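You operate a simulated robot arm through the tools that you are given. There is no shell and no other tool. Be economical: measure what you need, move in short steps, check, and stop when the job is done.

Carry out the task below with a simulated robot arm. There is one attempt and no reset: what you move stays moved.

TASK
Gauge the pin beside the gauge and fit it in its bracket.
Fine: the bracket that bears its size; the gauge jaw ends open.

It is judged by the outcome, as a careful person would: the job done as asked, and still so three seconds after it is handed in. It fails if anything else is knocked over, pushed out of place, dropped, spilled or broken.

THE ROBOT
A 7-joint arm with a two-finger parallel gripper, fixed in place. Base frame: the origin is at the foot of the arm, x ahead of it, y to its left, z up; the work surface is at about z = 0.85. Lengths are in m, angles in degrees, forces in N, time in s.
With the tool pointing down near the work surface it reaches from about 0.24 to 0.68 m from the base axis. Its first joint turns from -66.0 to 66.0 degrees. Payload 2.4 kg.
The tool frame sits at the grasp point between the pads (the TCP): z along the fingers, y along the line on which they close. The tips reach 0.03 m beyond it. Largest opening 0.094 m; finger width 0.028, thickness 0.01; the body of the gripper, 0.05 by 0.096 m, starts 0.055 m behind the TCP.
Orientation is that of the tool frame in the base frame, as a unit quaternion [w, x, y, z]. With the fingers straight down and closing along the base's y, the tool's x points along the base's -x, its y along +y and its z along -z.

THE INTERFACE
- The arm moves only by the tool servo_tool. Its argument "steps" is a list of rows, each an object of numbers (a shift or turn left out is 0, a gripper value left out holds the last): "tx", "ty", "tz": the shift along the tool's x, y, z in m; "rx", "ry", "rz": the turn, a rotation vector about the tool's x, y, z in degrees; "hand": the gripper command, from -1 (fully open) to 1 (shut), values between in proportion. In form: [{"tx": .., "ty": .., "tz": .., "rx": .., "ry": .., "rz": .., "hand": ..}, ...]. A call has 1 to 20 rows; each row is the pose to reach, as a shift and turn from the pose commanded when the call began, along the tool's axes at that moment. A row lasts 0.2 s, in which the tool goes at most 0.05 m and 8.6 degrees; a call with a longer step from one row to the next is refused whole, and so is a gripper value outside its range. Where a pose cannot be reached the arm comes as near as it can. A force on the tool above 40 N (or 10 N above the force at the start of the call, whichever is more), or a blocked arm, ends the call early, and 0.2 s more pass. The fingers move at their own pace (about 0.153 m/s each) and stop on an object; they squeeze with about 44 N. The grip force told is the motor's: it shows also when the fingers shut on nothing. Time passes only in rows, and 0.2 s behind the last, so rows that repeat a pose let the fingers close. It gives the time, the measured TCP pose, the force on the tool (base axes), the opening and the grip force at its end, in the units of the frame above (readings bear some noise).
- Cameras (640 x 400 px; columns grow to the right, rows downward): "scene" is fixed at [0.0434, 0.4766, 1.4495]; the picture's right is [-0.62, -0.79, 0.00], its down [-0.48, 0.38, -0.79] and it looks along [0.62, -0.49, -0.61] (base axes); focal length 346 px, centre (320, 200). "wrist" rides on the gripper at [0.076, 0.014, -0.102] in the tool frame; the picture's right is [-0.18, 0.98, 0.00], its down [-0.75, -0.14, -0.64] and it looks along [-0.63, -0.12, 0.77] (tool axes); focal length 243 px, centre (320, 200). There is no depth. A picture from a camera that has moved, and an enlarged one, comes with that camera's place and axes in the base frame and with its lens. The place of the scene camera against the robot may be out by one fixed shift of up to 0.018 m in any direction.
- capture(camera): a new picture of that camera. No time passes.
- inspect(camera, box): a new picture of the part [left, top, right, bottom] of that camera's present view, enlarged. No time passes.
- job_done(): hands the job in; it is judged then, once.

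Go step by step. Nothing tells you positions but the pictures and the camera data: compare them with the known pose of the tool, close in by small moves and look again before you grip or let go. The budget is 120 turns and 76 pictures, counting those below and the enlarged ones. Unless the task says otherwise, let go and move clear before handing in, and close with one line.

The tools are called after "Request:" by a JSON object that holds its "op" and its "data". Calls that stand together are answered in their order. servo_tool: Moves the arm, as the interface text tells. Its arguments: {"type":"object","properties":{"steps":{"type":"array","items":{"type":"object","properties":{"tx":{"type":"number"},"ty":{"type":"number"},"tz":{"type":"number"},"rx":{"type":"number"},"ry":{"type":"number"},"rz":{"type":"number"},"hand":{"type":"number"}}}}},"required":["steps"]} The other tools are called the same way: capture (camera) takes a picture; inspect (camera, box) takes an enlarged picture of a part of a camera's view; job_done () hands the job in.

At the start:

```text
time: 0.0
ee_pos: [0.3997, 0.2249, 1.1698]
orientation: [0.0, 0.0, 1.0, 0.0]
contact_force: [-0.2, 0.8, 0.3]
finger_gap: 0.0939
grip_force: 0.0
```

scene: 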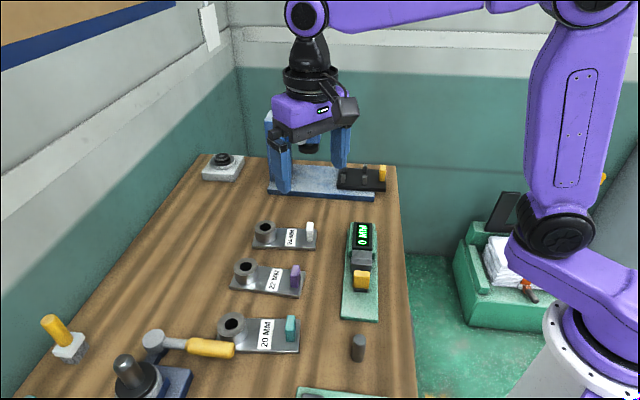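
wrist: 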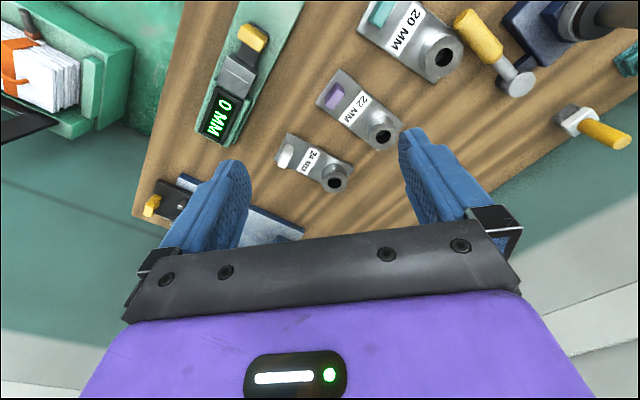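

I see a digital gauge with a yellow handle, a dark pin standing near it, and three brackets labelled 20, 22 and 24 MM. I'll look closer first.

Request:
{"op": "inspect", "data": {"camera": "scene", "box": [300, 210, 420, 390]}}

Request:
{"op": "inspect", "data": {"camera": "scene", "box": [210, 210, 330, 370]}}

Request:
{"op": "inspect", "data": {"camera": "wrist", "box": [140, 0, 440, 200]}}

```text
2.22 times, centred on (360, 300) of scene
camera zoom: at [0.0434, 0.4766, 1.4495], right [-0.62, -0.79, 0.0], down [-0.48, 0.38, -0.79], along [0.62, -0.49, -0.61], focal length 768 px, centre (231, -22)
```

zoom: 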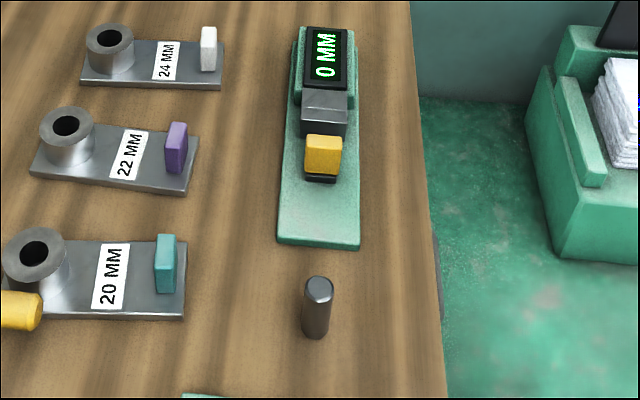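

```text
2.50 times, centred on (270, 290) of scene
camera zoom: at [0.0434, 0.4766, 1.4495], right [-0.62, -0.79, 0.0], down [-0.48, 0.38, -0.79], along [0.62, -0.49, -0.61], focal length 864 px, centre (445, -25)
```

zoom: 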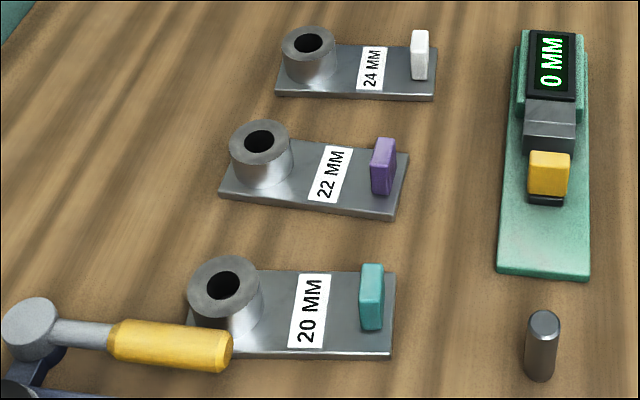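

```text
2.00 times, centred on (290, 100) of wrist
camera zoom: at [0.3253, 0.2396, 1.2717], right [0.18, 0.98, 0.0], down [0.75, -0.14, 0.64], along [0.63, -0.12, -0.77], focal length 485 px, centre (380, 400)
```

zoom: 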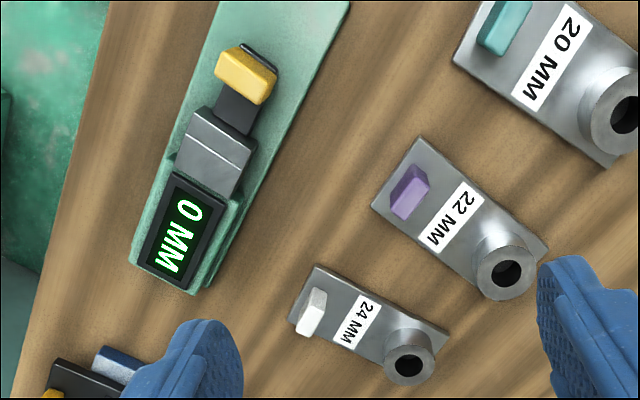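

The gauge runs at about 45° from (0.30, 0.175) to (0.47, 0.01), and the pin stands near (0.246, 0.23). I'll turn the tool to line up with the gauge and look from nearer.

Request:
{"op": "servo_tool", "data": {"steps": [{"tx": 0.01, "ty": -0.01, "tz": 0.02, "rz": 7.5}, {"tx": 0.02, "ty": -0.02, "tz": 0.04, "rz": 15}, {"tx": 0.03, "ty": -0.03, "tz": 0.06, "rz": 22.5}, {"tx": 0.04, "ty": -0.04, "tz": 0.08, "rz": 30}, {"tx": 0.05, "ty": -0.05, "tz": 0.1, "rz": 37.5}, {"tx": 0.06, "ty": -0.06, "tz": 0.12, "rz": 45}, {"tx": 0.06, "ty": -0.06, "tz": 0.12, "rz": 45}]}}

Request:
{"op": "capture", "data": {"camera": "wrist"}}

Request:
{"op": "capture", "data": {"camera": "scene"}}

```text
time: 1.6
ee_pos: [0.3418, 0.1636, 1.0493]
orientation: [-0.001, 0.383, 0.924, 0.0]
contact_force: [-0.7, 0.8, -0.4]
finger_gap: 0.0942
grip_force: 0.1
```

```text
70 pictures are left
camera wrist: at [0.298, 0.2286, 1.1516], right [0.83, 0.56, 0.0], down [0.43, -0.63, 0.64], along [0.36, -0.53, -0.77], focal length 243 px, centre (320, 200)
```

wrist: 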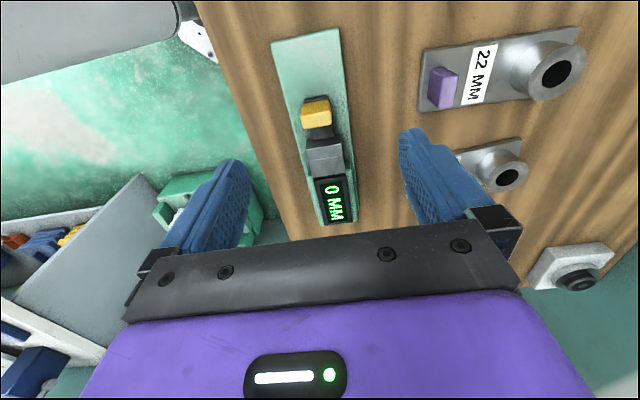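

```text
69 pictures are left
```

scene: 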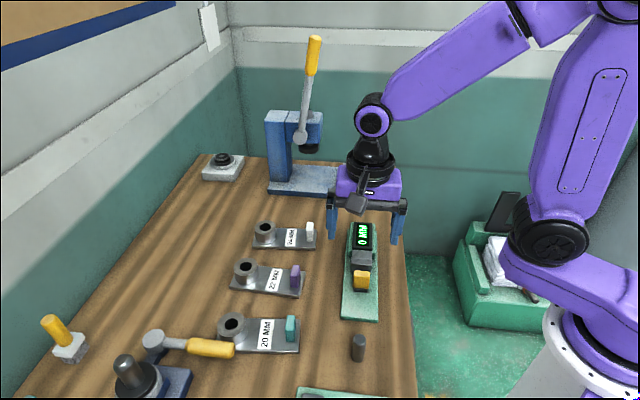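

The gauge now lies near the tool's centre line. I'll zoom in for its geometry.

Request:
{"op": "inspect", "data": {"camera": "wrist", "box": [250, 20, 410, 230]}}

```text
1.90 times, centred on (330, 125) of wrist
camera zoom: at [0.298, 0.2286, 1.1516], right [0.83, 0.56, 0.0], down [0.43, -0.63, 0.64], along [0.36, -0.53, -0.77], focal length 462 px, centre (301, 343)
```

zoom: 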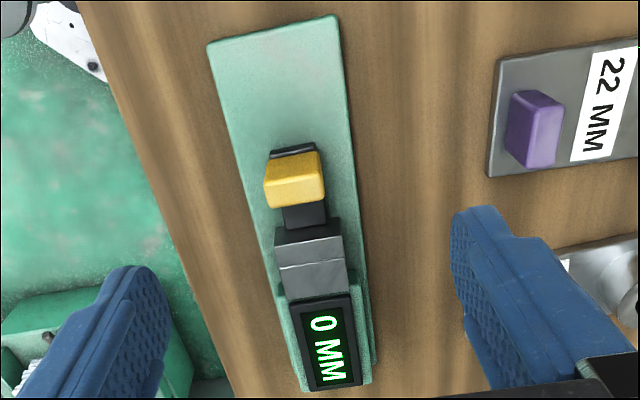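

Request:
{"op": "servo_tool", "data": {"steps": [{"tx": 0.02, "tz": 0.03}, {"tx": 0.04, "tz": 0.06}, {"tx": 0.05, "tz": 0.08}, {"tx": 0.05, "tz": 0.08}]}}

Request:
{"op": "capture", "data": {"camera": "wrist"}}

Request:
{"op": "inspect", "data": {"camera": "scene", "box": [320, 210, 400, 370]}}

```text
time: 2.6
ee_pos: [0.3037, 0.2003, 0.9692]
orientation: [0.0, 0.383, 0.924, 0.0]
contact_force: [-0.4, 0.4, -0.1]
finger_gap: 0.094
grip_force: 0.1
```

```text
67 pictures are left
camera wrist: at [0.26, 0.2656, 1.0718], right [0.83, 0.56, 0.0], down [0.43, -0.63, 0.64], along [0.36, -0.53, -0.77], focal length 243 px, centre (320, 200)
```

wrist: 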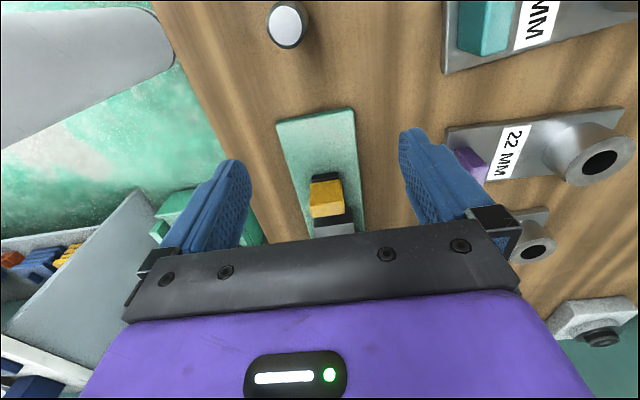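

```text
2.50 times, centred on (360, 290) of scene
camera zoom: at [0.0434, 0.4766, 1.4495], right [-0.62, -0.79, 0.0], down [-0.48, 0.38, -0.79], along [0.62, -0.49, -0.61], focal length 864 px, centre (220, -25)
```

zoom: 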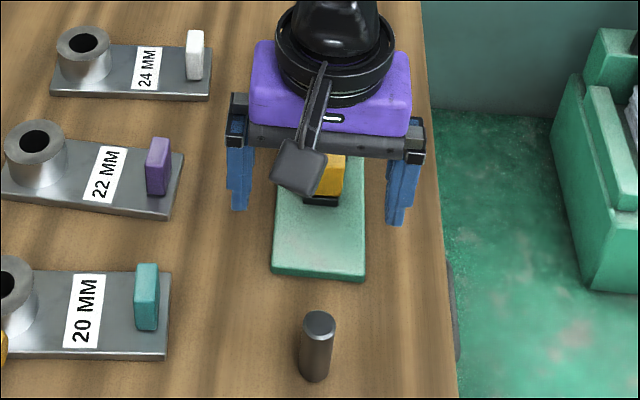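

Request:
{"op": "inspect", "data": {"camera": "wrist", "box": [270, 100, 380, 250]}}

Request:
{"op": "inspect", "data": {"camera": "wrist", "box": [250, 0, 330, 60]}}

```text
2.67 times, centred on (325, 175) of wrist
camera zoom: at [0.26, 0.2656, 1.0718], right [0.83, 0.56, 0.0], down [0.43, -0.63, 0.64], along [0.36, -0.53, -0.77], focal length 647 px, centre (307, 267)
```

zoom: 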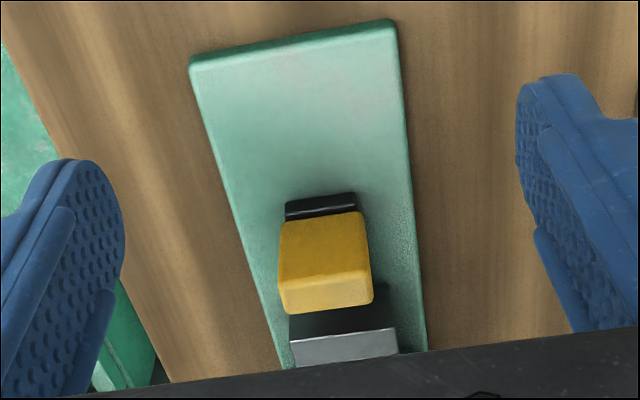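

```text
6.67 times, centred on (290, 30) of wrist
camera zoom: at [0.26, 0.2656, 1.0718], right [0.83, 0.56, 0.0], down [0.43, -0.63, 0.64], along [0.36, -0.53, -0.77], focal length 1618 px, centre (520, 1333)
```

zoom: 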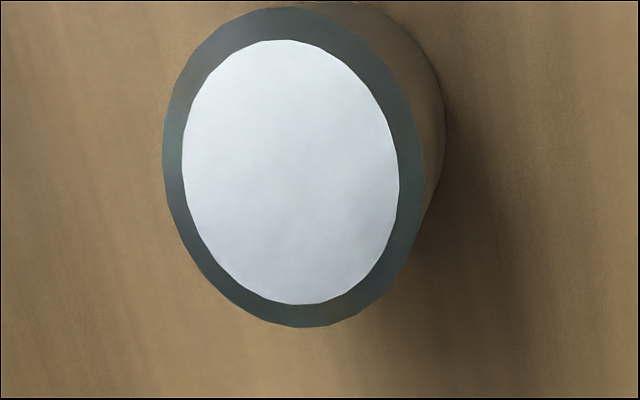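

Handle found: top at z≈0.903, centre about (0.353, 0.143), about 32 mm wide. I'll move above it and check.

Request:
{"op": "servo_tool", "data": {"steps": [{"tx": -0.025, "ty": -0.002}, {"tx": -0.05, "ty": -0.005}, {"tx": -0.074, "ty": -0.005}, {"tx": -0.074, "ty": -0.005, "tz": 0.02}, {"tx": -0.074, "ty": -0.005, "tz": 0.02}]}}

Request:
{"op": "capture", "data": {"camera": "wrist"}}

Request:
{"op": "inspect", "data": {"camera": "scene", "box": [310, 200, 410, 330]}}

```text
time: 3.8
ee_pos: [0.3542, 0.1433, 0.949]
orientation: [0.0, 0.383, 0.924, -0.001]
contact_force: [0.7, -1.3, 0.6]
finger_gap: 0.094
grip_force: 0.1
```

```text
63 pictures are left
camera wrist: at [0.3113, 0.208, 1.0506], right [0.83, 0.56, 0.0], down [0.43, -0.63, 0.64], along [0.36, -0.53, -0.77], focal length 243 px, centre (320, 200)
```

wrist: 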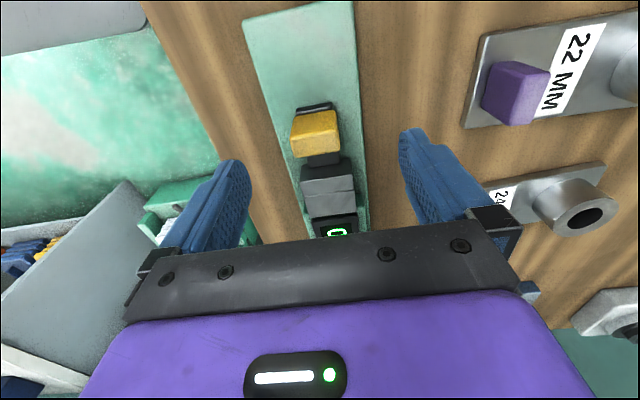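

```text
3.08 times, centred on (360, 265) of scene
camera zoom: at [0.0434, 0.4766, 1.4495], right [-0.62, -0.79, 0.0], down [-0.48, 0.38, -0.79], along [0.62, -0.49, -0.61], focal length 1063 px, centre (197, 0)
```

zoom: 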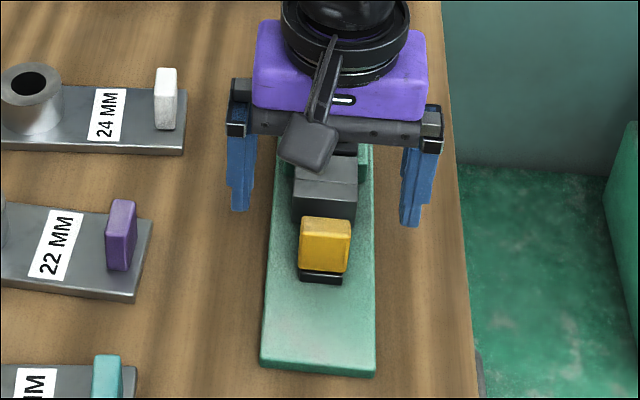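

The tool is centred over the handle. Lowering to z≈0.907 and closing.

Request:
{"op": "servo_tool", "data": {"steps": [{"tz": 0.02}, {"tz": 0.04}, {"tz": 0.042}, {"tz": 0.042, "hand": 1}, {"tz": 0.042, "hand": 1}, {"tz": 0.042, "hand": 1}]}}

Request:
{"op": "inspect", "data": {"camera": "scene", "box": [310, 200, 410, 330]}}

```text
time: 5.2
ee_pos: [0.3517, 0.1426, 0.9068]
orientation: [-0.003, 0.383, 0.924, -0.003]
contact_force: [-15.4, -14.8, -0.8]
finger_gap: 0.0357
grip_force: 45.1
```

```text
3.08 times, centred on (360, 265) of scene
camera zoom: at [0.043, 0.4762, 1.4497], right [-0.62, -0.79, 0.0], down [-0.48, 0.38, -0.79], along [0.62, -0.49, -0.61], focal length 1063 px, centre (197, 0)
```

zoom: 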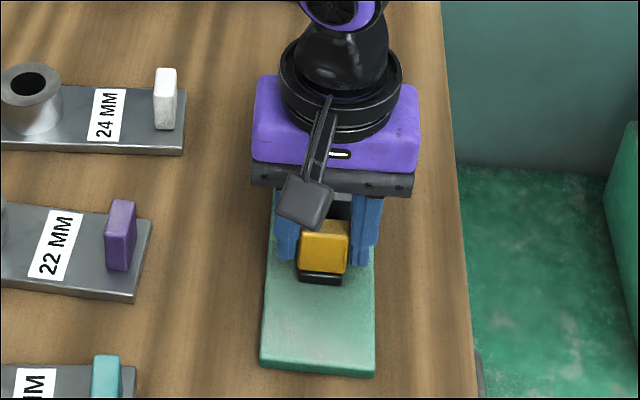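

Gripped the handle slightly off centre. I'll relieve the sideways load by 2 mm and pull the jaw open.

Request:
{"op": "servo_tool", "data": {"steps": [{"ty": -0.002}, {"tx": 0.008, "ty": -0.002}, {"tx": 0.016, "ty": -0.002}, {"tx": 0.024, "ty": -0.002}, {"tx": 0.032, "ty": -0.002}, {"tx": 0.032, "ty": -0.002}]}}

Request:
{"op": "inspect", "data": {"camera": "scene", "box": [310, 200, 410, 330]}}

Request:
{"op": "capture", "data": {"camera": "wrist"}}

```text
time: 6.6
ee_pos: [0.3304, 0.1653, 0.9071]
orientation: [-0.001, 0.383, 0.924, 0.0]
contact_force: [-7.2, -7.6, -32.2]
finger_gap: 0.036
grip_force: 44.7
```

```text
3.08 times, centred on (360, 265) of scene
camera zoom: at [0.0435, 0.4766, 1.4495], right [-0.62, -0.79, 0.0], down [-0.48, 0.38, -0.79], along [0.62, -0.49, -0.61], focal length 1063 px, centre (197, 0)
```

zoom: 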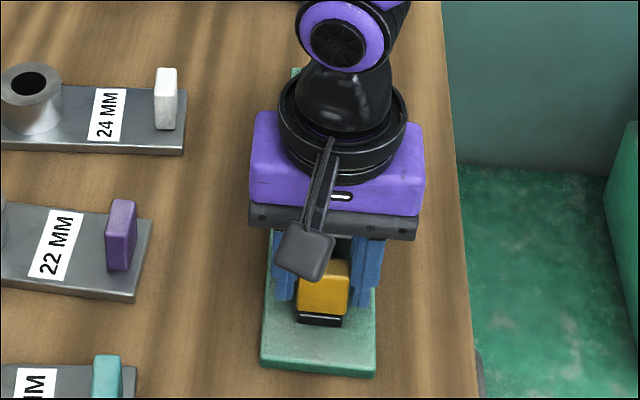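

```text
59 pictures are left
camera wrist: at [0.2866, 0.2298, 1.0093], right [0.83, 0.56, 0.0], down [0.43, -0.63, 0.64], along [0.36, -0.53, -0.77], focal length 243 px, centre (320, 200)
```

wrist: 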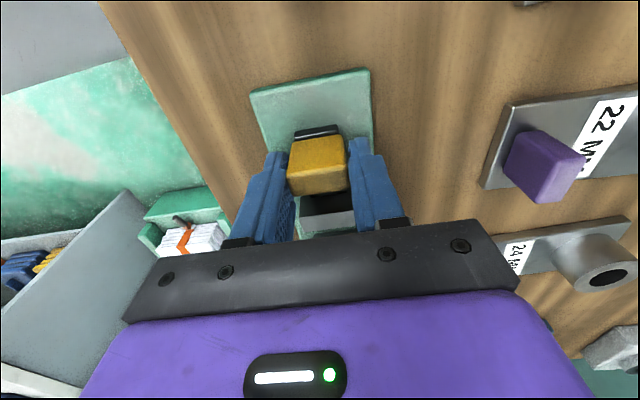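

The jaw slides. I'll pull 12 mm more.

Request:
{"op": "servo_tool", "data": {"steps": [{"tx": 0.006}, {"tx": 0.012}, {"tx": 0.012}]}}

```text
time: 7.4
ee_pos: [0.3212, 0.1743, 0.9084]
orientation: [-0.001, 0.383, 0.924, -0.001]
contact_force: [-8.6, -8.8, -29.1]
finger_gap: 0.0359
grip_force: 44.5
```

Now open the gripper and rise straight up, then look.

Request:
{"op": "servo_tool", "data": {"steps": [{"hand": -1}, {"hand": -1}, {"hand": -1}, {"tz": -0.03}, {"tz": -0.07}, {"tz": -0.11}, {"tz": -0.11}]}}

Request:
{"op": "capture", "data": {"camera": "wrist"}}

Request:
{"op": "inspect", "data": {"camera": "scene", "box": [310, 210, 410, 370]}}

```text
time: 9.0
ee_pos: [0.3196, 0.1733, 1.018]
orientation: [0.0, 0.383, 0.924, 0.001]
contact_force: [0.2, -0.3, 0.1]
finger_gap: 0.0939
grip_force: 0.2
```

```text
58 pictures are left
camera wrist: at [0.2764, 0.2385, 1.1197], right [0.83, 0.56, 0.0], down [0.43, -0.63, 0.64], along [0.36, -0.53, -0.77], focal length 243 px, centre (320, 200)
```

wrist: 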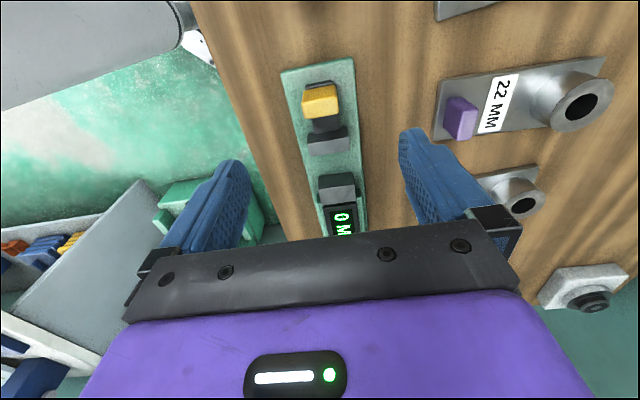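

```text
2.50 times, centred on (360, 290) of scene
camera zoom: at [0.0434, 0.4766, 1.4495], right [-0.62, -0.79, 0.0], down [-0.48, 0.38, -0.79], along [0.62, -0.49, -0.61], focal length 864 px, centre (220, -25)
```

zoom: 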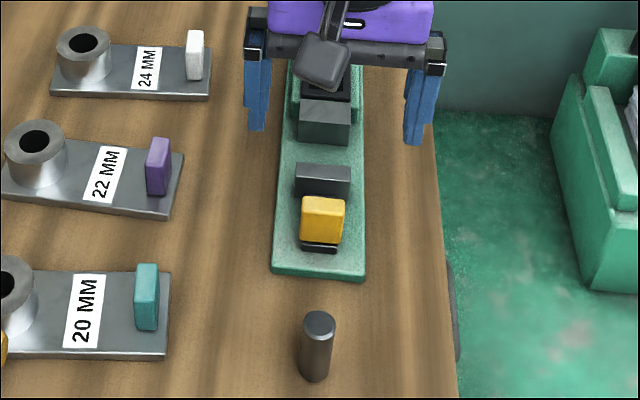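

The jaw is open: moving jaw, gap, fixed jaw. I'll zoom in to measure the gap.

Request:
{"op": "inspect", "data": {"camera": "wrist", "box": [270, 50, 380, 240]}}

```text
2.11 times, centred on (325, 145) of wrist
camera zoom: at [0.2764, 0.2385, 1.1197], right [0.83, 0.56, 0.0], down [0.43, -0.63, 0.64], along [0.36, -0.53, -0.77], focal length 511 px, centre (310, 316)
```

zoom: 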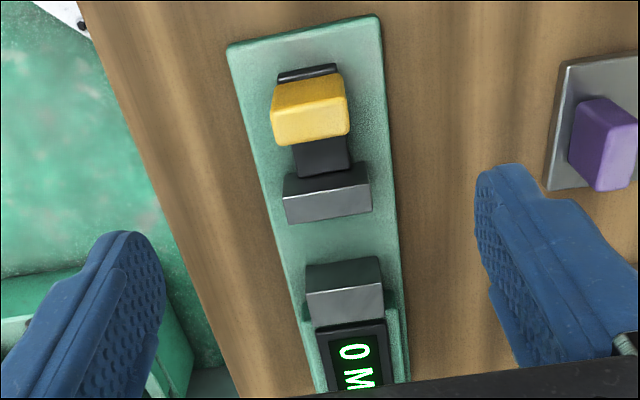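

Jaw gap ≈ 44 mm, centred about (0.373, 0.123), with jaw tops at z≈0.888. Moving over the pin at about (0.251, 0.246).

Request:
{"op": "servo_tool", "data": {"steps": [{"tx": 0.03}, {"tx": 0.06, "ty": 0.002}, {"tx": 0.09, "ty": 0.0035}, {"tx": 0.1, "ty": 0.0035, "tz": 0.03}, {"tx": 0.1, "ty": 0.0035, "tz": 0.045}, {"tx": 0.1, "ty": 0.0035, "tz": 0.045}]}}

Request:
{"op": "capture", "data": {"camera": "wrist"}}

Request:
{"op": "inspect", "data": {"camera": "scene", "box": [300, 240, 420, 390]}}

```text
time: 10.4
ee_pos: [0.254, 0.2465, 0.9713]
orientation: [0.001, 0.382, 0.924, 0.0]
contact_force: [0.7, -0.1, -0.2]
finger_gap: 0.0939
grip_force: 0.1
```

```text
55 pictures are left
camera wrist: at [0.2107, 0.3105, 1.0746], right [0.83, 0.56, 0.0], down [0.43, -0.63, 0.64], along [0.36, -0.53, -0.77], focal length 243 px, centre (320, 200)
```

wrist: 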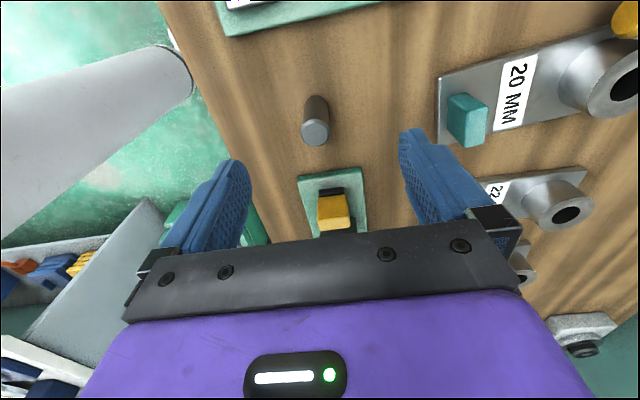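

```text
2.67 times, centred on (360, 315) of scene
camera zoom: at [0.0434, 0.4766, 1.4495], right [-0.62, -0.79, 0.0], down [-0.48, 0.38, -0.79], along [0.62, -0.49, -0.61], focal length 922 px, centre (213, -107)
```

zoom: 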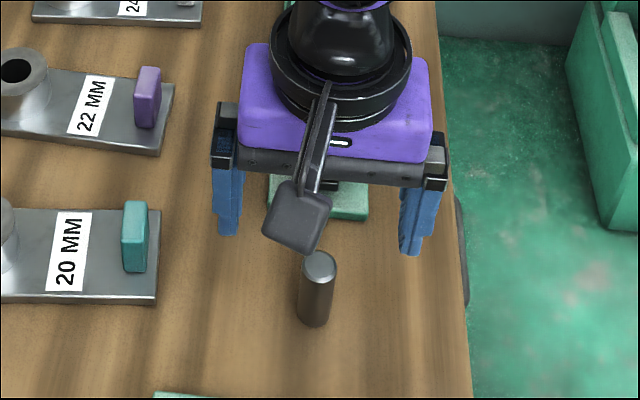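

Pin top is at z≈0.905, centre 3.5 mm off the tool laterally. I'll correct, lower to grip the top 24 mm, and close.

Request:
{"op": "servo_tool", "data": {"steps": [{"tx": 0.001, "ty": -0.0035}, {"tx": 0.001, "ty": -0.0035, "tz": 0.03}, {"tx": 0.001, "ty": -0.0035, "tz": 0.06}, {"tx": 0.001, "ty": -0.0035, "tz": 0.06}, {"tx": 0.001, "ty": -0.0035, "tz": 0.06, "hand": 1}, {"tx": 0.001, "ty": -0.0035, "tz": 0.06, "hand": 1}, {"tx": 0.001, "ty": -0.0035, "tz": 0.06, "hand": 1}]}}

Request:
{"op": "inspect", "data": {"camera": "scene", "box": [300, 240, 420, 390]}}

```text
time: 12.0
ee_pos: [0.25, 0.2445, 0.9112]
orientation: [0.0, 0.383, 0.924, -0.001]
contact_force: [1.2, 0.2, -0.6]
finger_gap: 0.021
grip_force: 43.7
```

```text
2.67 times, centred on (360, 315) of scene
camera zoom: at [0.0434, 0.4766, 1.4495], right [-0.62, -0.79, 0.0], down [-0.48, 0.38, -0.79], along [0.62, -0.49, -0.61], focal length 922 px, centre (213, -107)
```

zoom: 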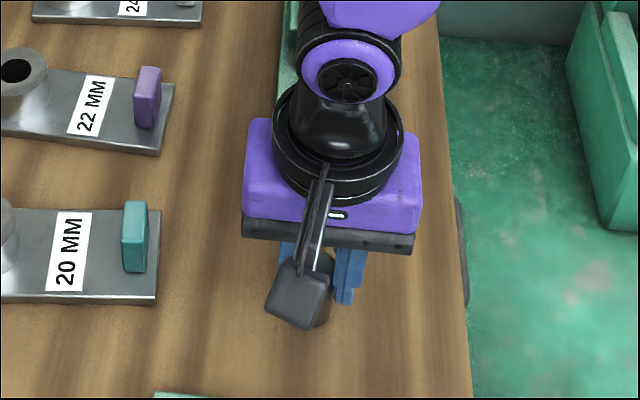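

Gripped (gap 21 mm — ambiguous, so the gauge decides). Lifting and carrying above the jaw gap.

Request:
{"op": "servo_tool", "data": {"steps": [{"tz": -0.04}, {"tz": -0.08}, {"tz": -0.09}, {"tx": -0.04, "tz": -0.09}, {"tx": -0.08, "tz": -0.09}, {"tx": -0.12, "tz": -0.09}, {"tx": -0.16, "tz": -0.09, "ty": 0.001}, {"tx": -0.172, "tz": -0.09, "ty": 0.001}, {"tx": -0.172, "tz": -0.09, "ty": 0.001}]}}

Request:
{"op": "capture", "data": {"camera": "wrist"}}

Request:
{"op": "inspect", "data": {"camera": "scene", "box": [310, 200, 410, 330]}}

```text
time: 14.0
ee_pos: [0.3739, 0.1259, 1.0025]
orientation: [0.0, 0.383, 0.924, 0.0]
contact_force: [-0.3, -0.3, -1.1]
finger_gap: 0.021
grip_force: 44.1
```

```text
52 pictures are left
camera wrist: at [0.3308, 0.1902, 1.1042], right [0.83, 0.56, 0.0], down [0.43, -0.63, 0.64], along [0.36, -0.53, -0.77], focal length 243 px, centre (320, 200)
```

wrist: 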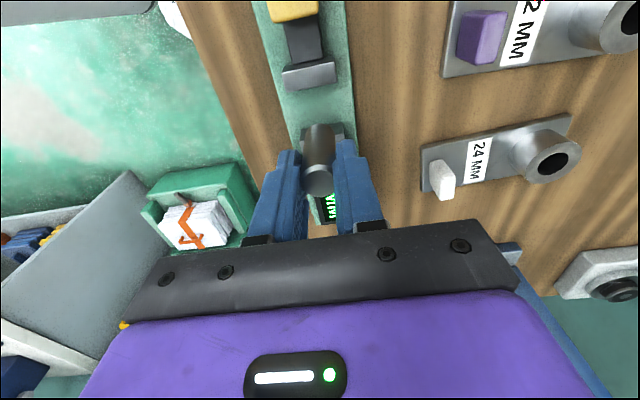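

```text
3.08 times, centred on (360, 265) of scene
camera zoom: at [0.0434, 0.4766, 1.4495], right [-0.62, -0.79, 0.0], down [-0.48, 0.38, -0.79], along [0.62, -0.49, -0.61], focal length 1063 px, centre (197, 0)
```

zoom: 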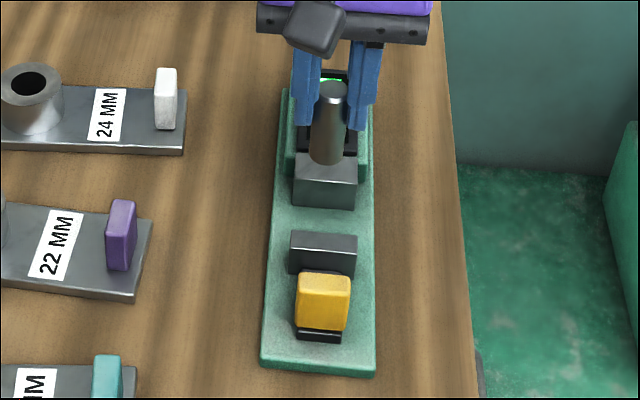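

The pin is over the gap centre. Lowering in stages until it touches the plate.

Request:
{"op": "servo_tool", "data": {"steps": [{"tx": -0.001, "ty": -0.001, "tz": 0.03}, {"tx": -0.001, "ty": -0.001, "tz": 0.055}, {"tx": -0.001, "ty": -0.001, "tz": 0.07}, {"tx": -0.001, "ty": -0.001, "tz": 0.07}]}}

Request:
{"op": "inspect", "data": {"camera": "scene", "box": [310, 200, 410, 330]}}

Request:
{"op": "inspect", "data": {"camera": "wrist", "box": [240, 60, 400, 240]}}

```text
time: 15.0
ee_pos: [0.3738, 0.1229, 0.9321]
orientation: [-0.001, 0.382, 0.924, 0.0]
contact_force: [0.3, -0.4, -1.0]
finger_gap: 0.0209
grip_force: 43.7
```

```text
3.08 times, centred on (360, 265) of scene
camera zoom: at [0.0434, 0.4766, 1.4495], right [-0.62, -0.79, 0.0], down [-0.48, 0.38, -0.79], along [0.62, -0.49, -0.61], focal length 1063 px, centre (197, 0)
```

zoom: 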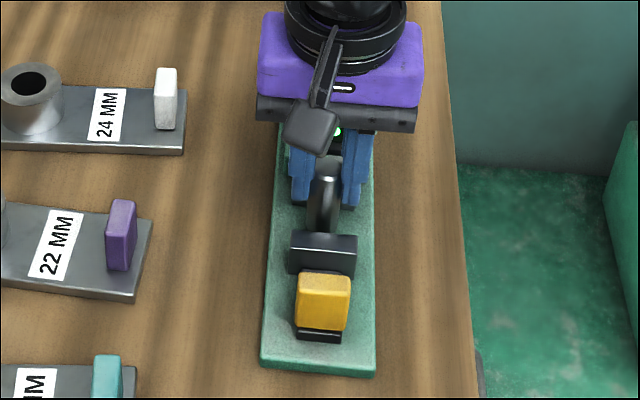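

```text
2.22 times, centred on (320, 150) of wrist
camera zoom: at [0.3301, 0.1878, 1.0347], right [0.83, 0.56, 0.0], down [0.43, -0.63, 0.64], along [0.36, -0.53, -0.77], focal length 539 px, centre (320, 311)
```

zoom: 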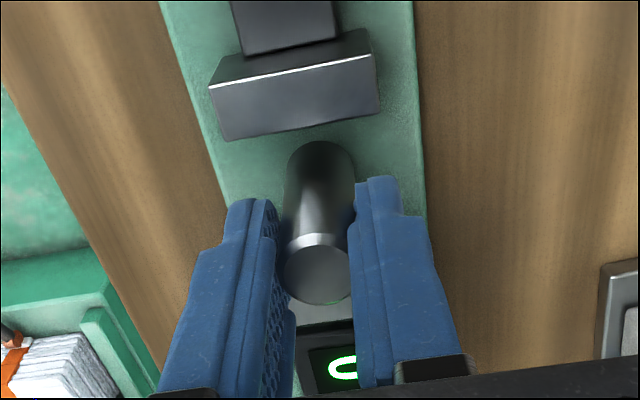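

Request:
{"op": "servo_tool", "data": {"steps": [{"tz": 0.004}, {"tz": 0.008}, {"tz": 0.01}, {"tz": 0.01}]}}

```text
time: 16.0
ee_pos: [0.373, 0.1229, 0.9236]
orientation: [0.0, 0.384, 0.923, 0.001]
contact_force: [-4.5, -0.1, 27.8]
finger_gap: 0.021
grip_force: 44.7
```

The pin is seated on the plate (28 N up). I'll ease off slightly, release and rise.

Request:
{"op": "servo_tool", "data": {"steps": [{"tz": -0.0015}, {"tz": -0.0015}, {"tz": -0.0015, "hand": -0.3}, {"tz": -0.0015, "hand": -1}, {"tz": -0.0015, "hand": -1}, {"tz": -0.04}, {"tz": -0.08}, {"tz": -0.08}]}}

Request:
{"op": "capture", "data": {"camera": "wrist"}}

Request:
{"op": "inspect", "data": {"camera": "scene", "box": [310, 200, 410, 330]}}

```text
time: 17.8
ee_pos: [0.3744, 0.1215, 1.0028]
orientation: [-0.001, 0.382, 0.924, 0.0]
contact_force: [0.4, 0.0, 0.3]
finger_gap: 0.0939
grip_force: 0.0
```

```text
48 pictures are left
camera wrist: at [0.3305, 0.1867, 1.1052], right [0.83, 0.56, 0.0], down [0.43, -0.63, 0.64], along [0.36, -0.53, -0.77], focal length 243 px, centre (320, 200)
```

wrist: 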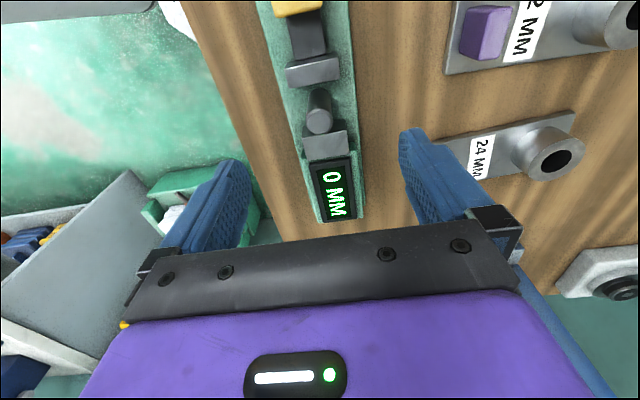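

```text
3.08 times, centred on (360, 265) of scene
camera zoom: at [0.0434, 0.4766, 1.4495], right [-0.62, -0.79, 0.0], down [-0.48, 0.38, -0.79], along [0.62, -0.49, -0.61], focal length 1063 px, centre (197, 0)
```

zoom: 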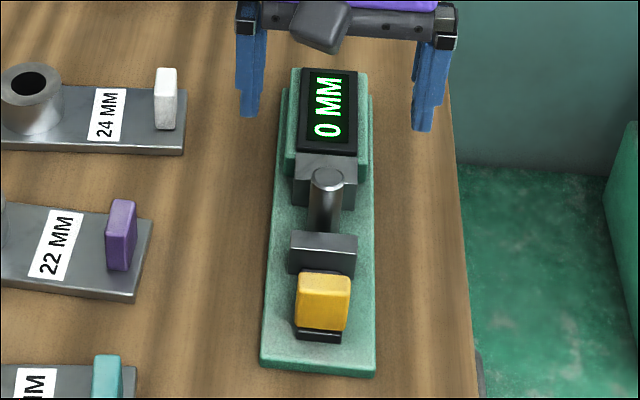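

The pin is standing between the jaws. Going back to the handle to close the jaw on it.

Request:
{"op": "servo_tool", "data": {"steps": [{"tx": 0.03}, {"tx": 0.06}, {"tx": 0.075}, {"tx": 0.075, "tz": 0.03}, {"tx": 0.075, "tz": 0.05}, {"tx": 0.075, "tz": 0.05}]}}

Request:
{"op": "capture", "data": {"camera": "wrist"}}

```text
time: 19.2
ee_pos: [0.3205, 0.1776, 0.9525]
orientation: [0.0, 0.383, 0.924, 0.0]
contact_force: [-0.2, 0.0, -0.3]
finger_gap: 0.094
grip_force: 0.0
```

```text
46 pictures are left
camera wrist: at [0.2772, 0.2409, 1.0547], right [0.83, 0.56, 0.0], down [0.43, -0.63, 0.64], along [0.36, -0.53, -0.77], focal length 243 px, centre (320, 200)
```

wrist: 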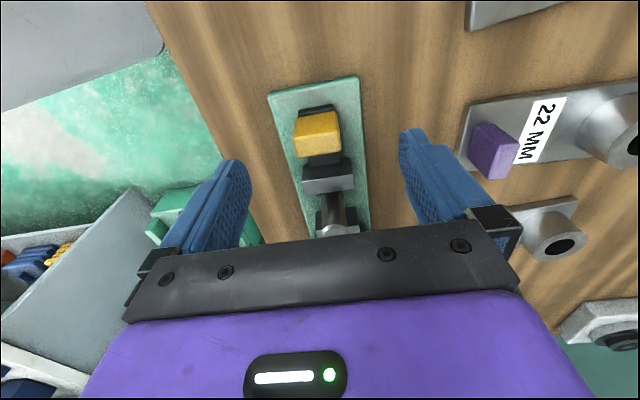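

Request:
{"op": "servo_tool", "data": {"steps": [{"ty": -0.0015, "tz": 0.02}, {"ty": -0.0015, "tz": 0.045}, {"ty": -0.0015, "tz": 0.045}, {"ty": -0.0015, "tz": 0.045, "hand": 1}, {"ty": -0.0015, "tz": 0.045, "hand": 1}, {"ty": -0.0015, "tz": 0.045, "hand": 1}]}}

```text
time: 20.6
ee_pos: [0.3202, 0.1755, 0.9071]
orientation: [0.0, 0.383, 0.924, 0.0]
contact_force: [-3.0, -4.0, -7.4]
finger_gap: 0.0358
grip_force: 44.6
```

Handle gripped. Pushing the jaw toward the pin in small steps.

Request:
{"op": "servo_tool", "data": {"steps": [{"tx": -0.003}, {"tx": -0.006}, {"tx": -0.009}, {"tx": -0.012}, {"tx": -0.015}, {"tx": -0.015}]}}

Request:
{"op": "inspect", "data": {"camera": "scene", "box": [310, 200, 410, 330]}}

```text
time: 22.0
ee_pos: [0.3307, 0.1643, 0.9082]
orientation: [0.002, 0.382, 0.924, 0.001]
contact_force: [-0.2, 0.3, 19.1]
finger_gap: 0.0317
grip_force: 45.4
```

```text
3.08 times, centred on (360, 265) of scene
camera zoom: at [0.0432, 0.4765, 1.4496], right [-0.62, -0.79, 0.0], down [-0.48, 0.38, -0.79], along [0.62, -0.49, -0.61], focal length 1063 px, centre (197, 0)
```

zoom: 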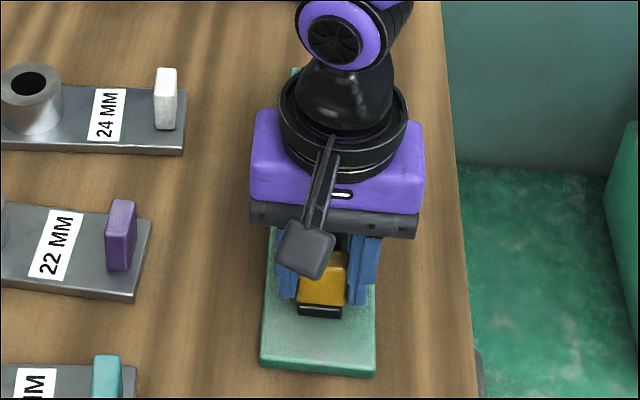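

Request:
{"op": "servo_tool", "data": {"steps": [{"tx": -0.002}, {"tx": -0.004}, {"tx": -0.006}, {"tx": -0.008}, {"tx": -0.008}]}}

Request:
{"op": "capture", "data": {"camera": "wrist"}}

```text
time: 23.2
ee_pos: [0.3338, 0.1624, 0.907]
orientation: [0.0, 0.38, 0.925, 0.0]
contact_force: [-13.2, 31.1, 7.2]
finger_gap: 0.0317
grip_force: 44.7
```

```text
44 pictures are left
camera wrist: at [0.2904, 0.2252, 1.0097], right [0.82, 0.57, 0.0], down [0.44, -0.63, 0.64], along [0.37, -0.53, -0.77], focal length 243 px, centre (320, 200)
```

wrist: 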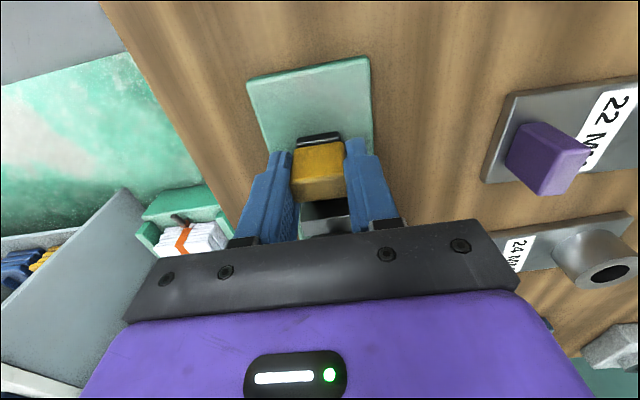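

The jaw is pressing on the pin (~30 N). Releasing the handle and rising to read the display.

Request:
{"op": "servo_tool", "data": {"steps": [{"hand": -1}, {"hand": -1}, {"hand": -1}, {"tz": -0.03}, {"tz": -0.07}, {"tz": -0.1}, {"tz": -0.1}]}}

Request:
{"op": "capture", "data": {"camera": "wrist"}}

Request:
{"op": "inspect", "data": {"camera": "scene", "box": [310, 200, 410, 330]}}

```text
time: 24.8
ee_pos: [0.3352, 0.1589, 1.0079]
orientation: [0.0, 0.383, 0.924, 0.0]
contact_force: [-0.2, -0.3, 0.1]
finger_gap: 0.0941
grip_force: 0.0
```

```text
43 pictures are left
camera wrist: at [0.2924, 0.2228, 1.1101], right [0.83, 0.56, 0.0], down [0.43, -0.63, 0.64], along [0.36, -0.53, -0.77], focal length 243 px, centre (320, 200)
```

wrist: 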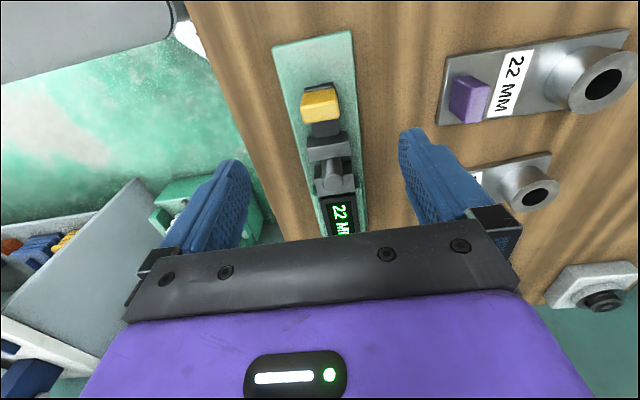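

```text
3.08 times, centred on (360, 265) of scene
camera zoom: at [0.0434, 0.4766, 1.4495], right [-0.62, -0.79, 0.0], down [-0.48, 0.38, -0.79], along [0.62, -0.49, -0.61], focal length 1063 px, centre (197, 0)
```

zoom: 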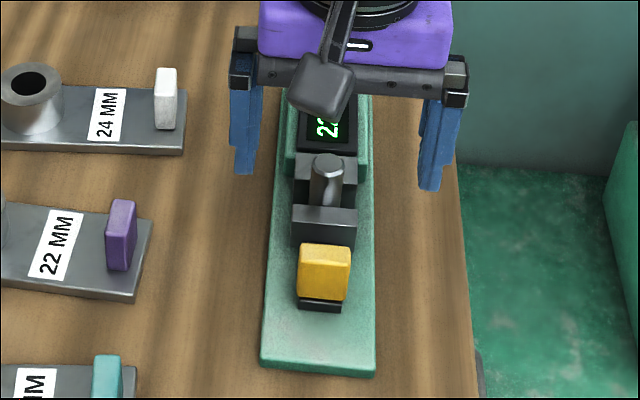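

The display reads 22 MM. I'll zoom to confirm the number and the jaw contact.

Request:
{"op": "inspect", "data": {"camera": "wrist", "box": [280, 70, 380, 240]}}

```text
2.35 times, centred on (330, 155) of wrist
camera zoom: at [0.2924, 0.2228, 1.1101], right [0.83, 0.56, 0.0], down [0.43, -0.63, 0.64], along [0.36, -0.53, -0.77], focal length 571 px, centre (296, 306)
```

zoom: 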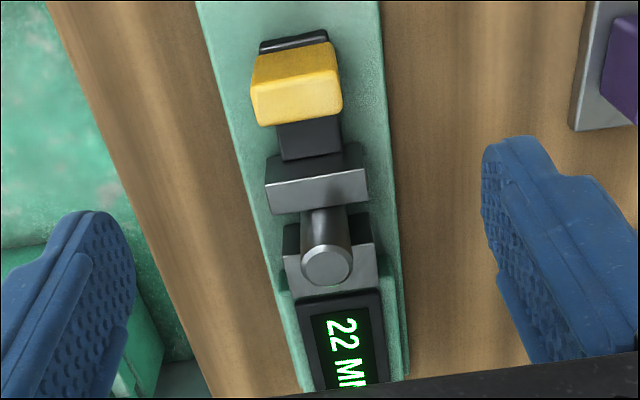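

Confirmed 22 MM. Now I'll regrip the handle and open the jaw again.

Request:
{"op": "servo_tool", "data": {"steps": [{"tx": -0.001, "ty": 0.001, "tz": 0.03}, {"tx": -0.001, "ty": 0.001, "tz": 0.07}, {"tx": -0.001, "ty": 0.001, "tz": 0.1}, {"tx": -0.001, "ty": 0.001, "tz": 0.101}, {"tx": -0.001, "ty": 0.001, "tz": 0.101, "hand": 1}, {"tx": -0.001, "ty": 0.001, "tz": 0.101, "hand": 1}, {"tx": -0.001, "ty": 0.001, "tz": 0.101, "hand": 1}]}}

```text
time: 26.4
ee_pos: [0.3368, 0.1578, 0.9048]
orientation: [0.0, 0.383, 0.924, -0.001]
contact_force: [-1.5, -0.9, -13.8]
finger_gap: 0.0358
grip_force: 44.9
```

Request:
{"op": "servo_tool", "data": {"steps": [{"tx": 0.005}, {"tx": 0.01}, {"tx": 0.015}, {"tx": 0.02}, {"tx": 0.024}, {"tx": 0.024}, {"tx": 0.024, "hand": -1}, {"tx": 0.024, "hand": -1}, {"tx": 0.024, "hand": -1}, {"tx": 0.024, "tz": -0.03}, {"tx": 0.024, "tz": -0.07}, {"tx": 0.024, "tz": -0.11}, {"tx": 0.024, "tz": -0.11}]}}

Request:
{"op": "capture", "data": {"camera": "wrist"}}

Request:
{"op": "inspect", "data": {"camera": "scene", "box": [310, 200, 410, 330]}}

```text
time: 29.2
ee_pos: [0.3203, 0.1753, 1.0165]
orientation: [0.0, 0.383, 0.924, 0.0]
contact_force: [-0.2, 0.5, 0.2]
finger_gap: 0.0939
grip_force: 0.0
```

```text
40 pictures are left
camera wrist: at [0.2775, 0.2397, 1.1188], right [0.83, 0.56, 0.0], down [0.43, -0.63, 0.64], along [0.36, -0.53, -0.77], focal length 243 px, centre (320, 200)
```

wrist: 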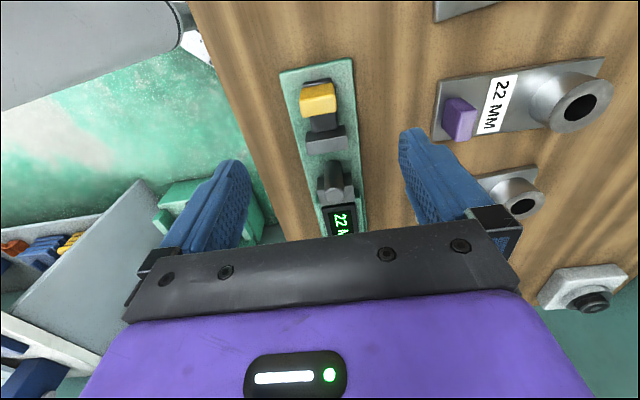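

```text
3.08 times, centred on (360, 265) of scene
camera zoom: at [0.0434, 0.4766, 1.4495], right [-0.62, -0.79, 0.0], down [-0.48, 0.38, -0.79], along [0.62, -0.49, -0.61], focal length 1063 px, centre (197, 0)
```

zoom: 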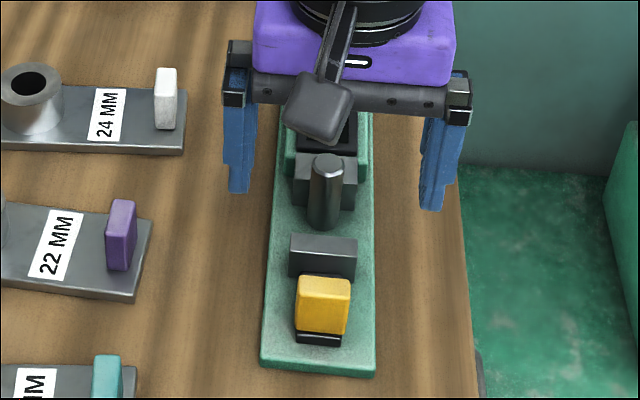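

The jaw is open and the reading is held at 22. Now locating the pin's top for the regrip.

Request:
{"op": "servo_tool", "data": {"steps": [{"tx": -0.03}, {"tx": -0.06}, {"tx": -0.08}, {"tx": -0.08}]}}

Request:
{"op": "capture", "data": {"camera": "wrist"}}

Request:
{"op": "inspect", "data": {"camera": "wrist", "box": [270, 60, 390, 230]}}

```text
time: 30.2
ee_pos: [0.3754, 0.119, 1.0145]
orientation: [0.0, 0.382, 0.924, 0.0]
contact_force: [0.0, -0.3, 0.1]
finger_gap: 0.0941
grip_force: 0.1
```

```text
38 pictures are left
camera wrist: at [0.3324, 0.1831, 1.1177], right [0.83, 0.56, 0.0], down [0.43, -0.63, 0.64], along [0.36, -0.53, -0.77], focal length 243 px, centre (320, 200)
```

wrist: 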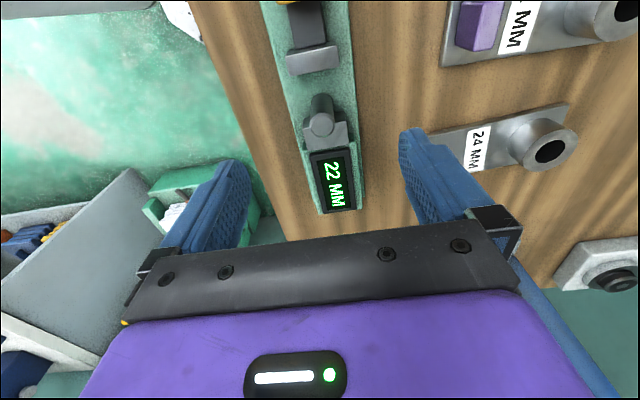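

```text
2.35 times, centred on (330, 145) of wrist
camera zoom: at [0.3324, 0.1831, 1.1177], right [0.83, 0.56, 0.0], down [0.43, -0.63, 0.64], along [0.36, -0.53, -0.77], focal length 571 px, centre (296, 329)
```

zoom: 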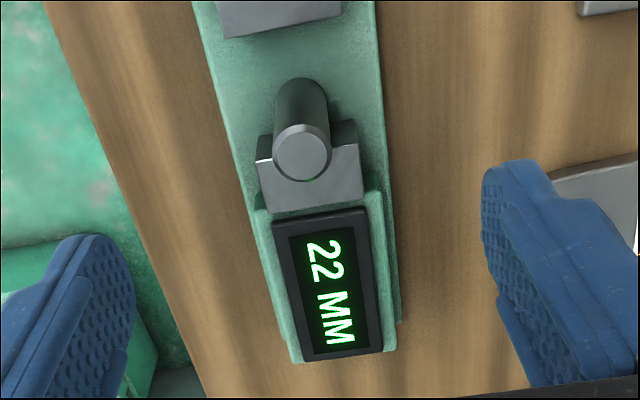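

Request:
{"op": "servo_tool", "data": {"steps": [{"tx": -0.006, "ty": 0.001, "tz": 0.03}, {"tx": -0.006, "ty": 0.001, "tz": 0.06}, {"tx": -0.006, "ty": 0.001, "tz": 0.088}, {"tx": -0.006, "ty": 0.001, "tz": 0.0885}, {"tx": -0.006, "ty": 0.001, "tz": 0.0885, "hand": 1}, {"tx": -0.006, "ty": 0.001, "tz": 0.0885, "hand": 1}, {"tx": -0.006, "ty": 0.001, "tz": 0.0885, "hand": 1}]}}

Request:
{"op": "inspect", "data": {"camera": "scene", "box": [310, 200, 410, 330]}}

```text
time: 31.8
ee_pos: [0.3818, 0.1153, 0.9285]
orientation: [0.001, 0.383, 0.924, 0.0]
contact_force: [-0.2, -0.6, 0.8]
finger_gap: 0.0209
grip_force: 44.4
```

```text
3.08 times, centred on (360, 265) of scene
camera zoom: at [0.0434, 0.4766, 1.4495], right [-0.62, -0.79, 0.0], down [-0.48, 0.38, -0.79], along [0.62, -0.49, -0.61], focal length 1063 px, centre (197, 0)
```

zoom: 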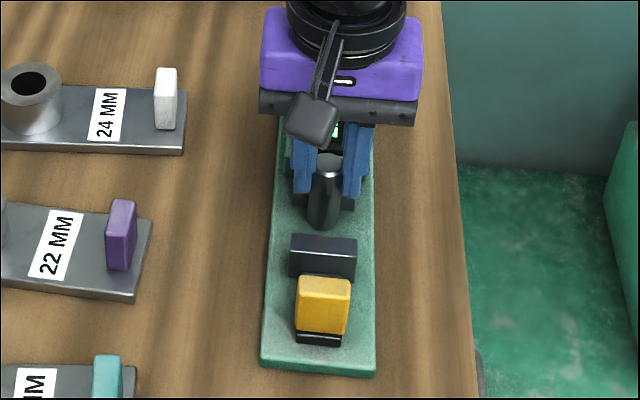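

Pin held again. I'll lift and carry it toward the 22 MM bracket's bore (about (0.523, 0.309)), stopping short for a look.

Request:
{"op": "servo_tool", "data": {"steps": [{"tz": -0.04}, {"tz": -0.08}, {"tz": -0.1}, {"tx": 0.01, "ty": 0.045, "tz": -0.1}, {"tx": 0.02, "ty": 0.09, "tz": -0.1}, {"tx": 0.03, "ty": 0.135, "tz": -0.1}, {"tx": 0.04, "ty": 0.18, "tz": -0.1}, {"tx": 0.04, "ty": 0.225, "tz": -0.1}, {"tx": 0.04, "ty": 0.2365, "tz": -0.1}, {"tx": 0.04, "ty": 0.2365, "tz": -0.1}]}}

Request:
{"op": "capture", "data": {"camera": "wrist"}}

Request:
{"op": "capture", "data": {"camera": "scene"}}

```text
time: 34.0
ee_pos: [0.5177, 0.3125, 1.0283]
orientation: [0.0, 0.382, 0.924, -0.001]
contact_force: [0.2, 1.0, -2.3]
finger_gap: 0.0207
grip_force: 44.5
```

```text
35 pictures are left
camera wrist: at [0.4752, 0.376, 1.131], right [0.83, 0.56, 0.0], down [0.43, -0.63, 0.64], along [0.36, -0.53, -0.77], focal length 243 px, centre (320, 200)
```

wrist: 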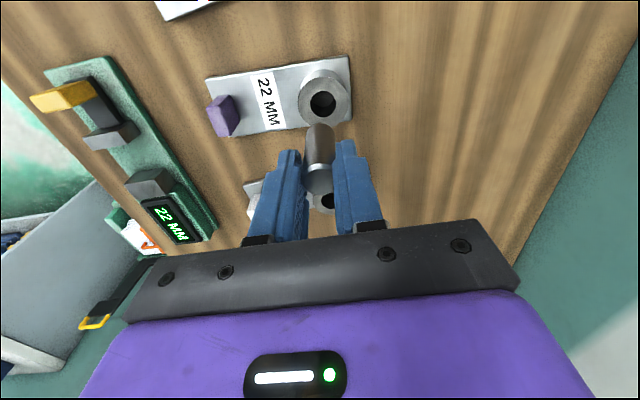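

```text
34 pictures are left
```

scene: 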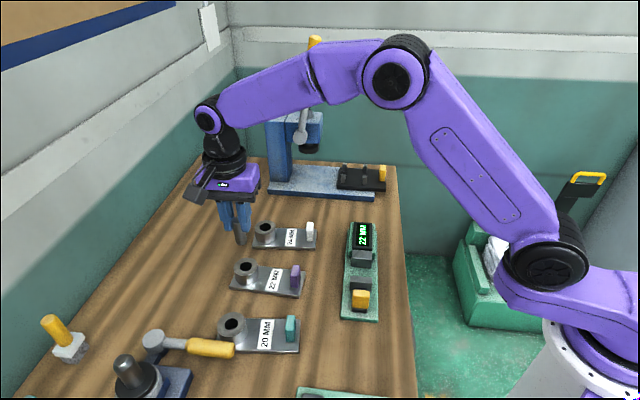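

Request:
{"op": "inspect", "data": {"camera": "wrist", "box": [270, 50, 390, 215]}}

```text
2.42 times, centred on (330, 132) of wrist
camera zoom: at [0.4752, 0.376, 1.131], right [0.83, 0.56, 0.0], down [0.43, -0.63, 0.64], along [0.36, -0.53, -0.77], focal length 588 px, centre (296, 364)
```

zoom: 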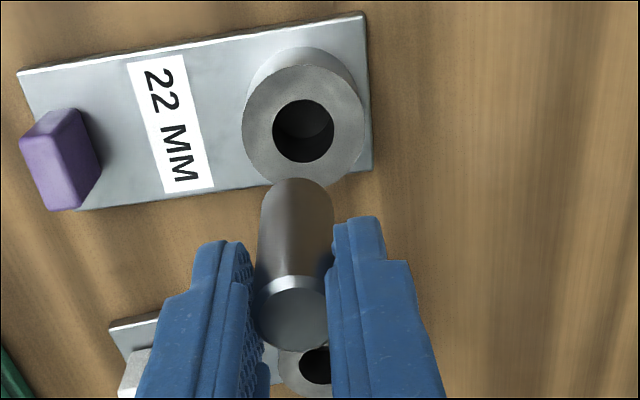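

Bore centre estimated at s≈0.150, l≈0.589 (gauge axes), with boss top at z≈0.889. I'll come in to about 10 mm above it and check alignment.

Request:
{"op": "servo_tool", "data": {"steps": [{"tx": -0.003, "ty": 0.002, "tz": 0.03}, {"tx": -0.0045, "ty": 0.0022, "tz": 0.06}, {"tx": -0.0045, "ty": 0.0022, "tz": 0.06}, {"tx": -0.0045, "ty": 0.0022, "tz": 0.06}]}}

Request:
{"op": "inspect", "data": {"camera": "wrist", "box": [270, 70, 390, 215]}}

Request:
{"op": "inspect", "data": {"camera": "scene", "box": [200, 220, 310, 320]}}

```text
time: 35.0
ee_pos: [0.523, 0.309, 0.9696]
orientation: [0.0, 0.383, 0.924, 0.001]
contact_force: [-0.1, -0.7, -2.1]
finger_gap: 0.0207
grip_force: 43.6
```

```text
2.76 times, centred on (330, 142) of wrist
camera zoom: at [0.4799, 0.373, 1.0714], right [0.83, 0.56, 0.0], down [0.43, -0.63, 0.64], along [0.36, -0.53, -0.77], focal length 669 px, centre (292, 359)
```

zoom: 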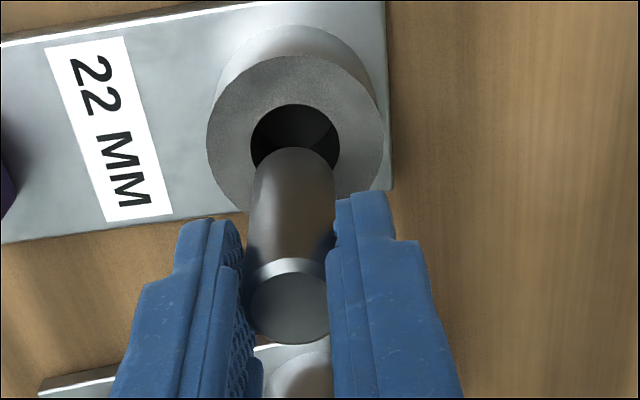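

```text
4.00 times, centred on (255, 270) of scene
camera zoom: at [0.0434, 0.4766, 1.4495], right [-0.62, -0.79, 0.0], down [-0.48, 0.38, -0.79], along [0.62, -0.49, -0.61], focal length 1382 px, centre (580, -80)
```

zoom: 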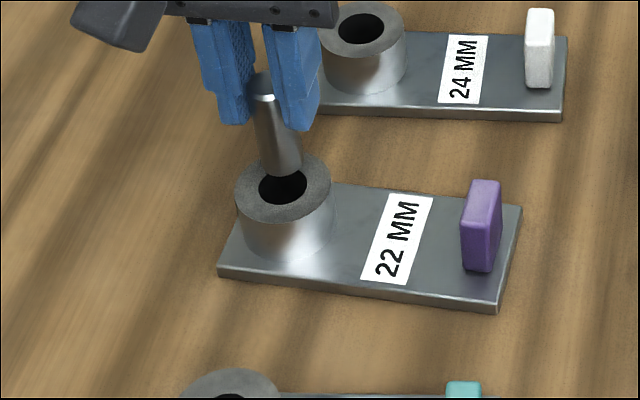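

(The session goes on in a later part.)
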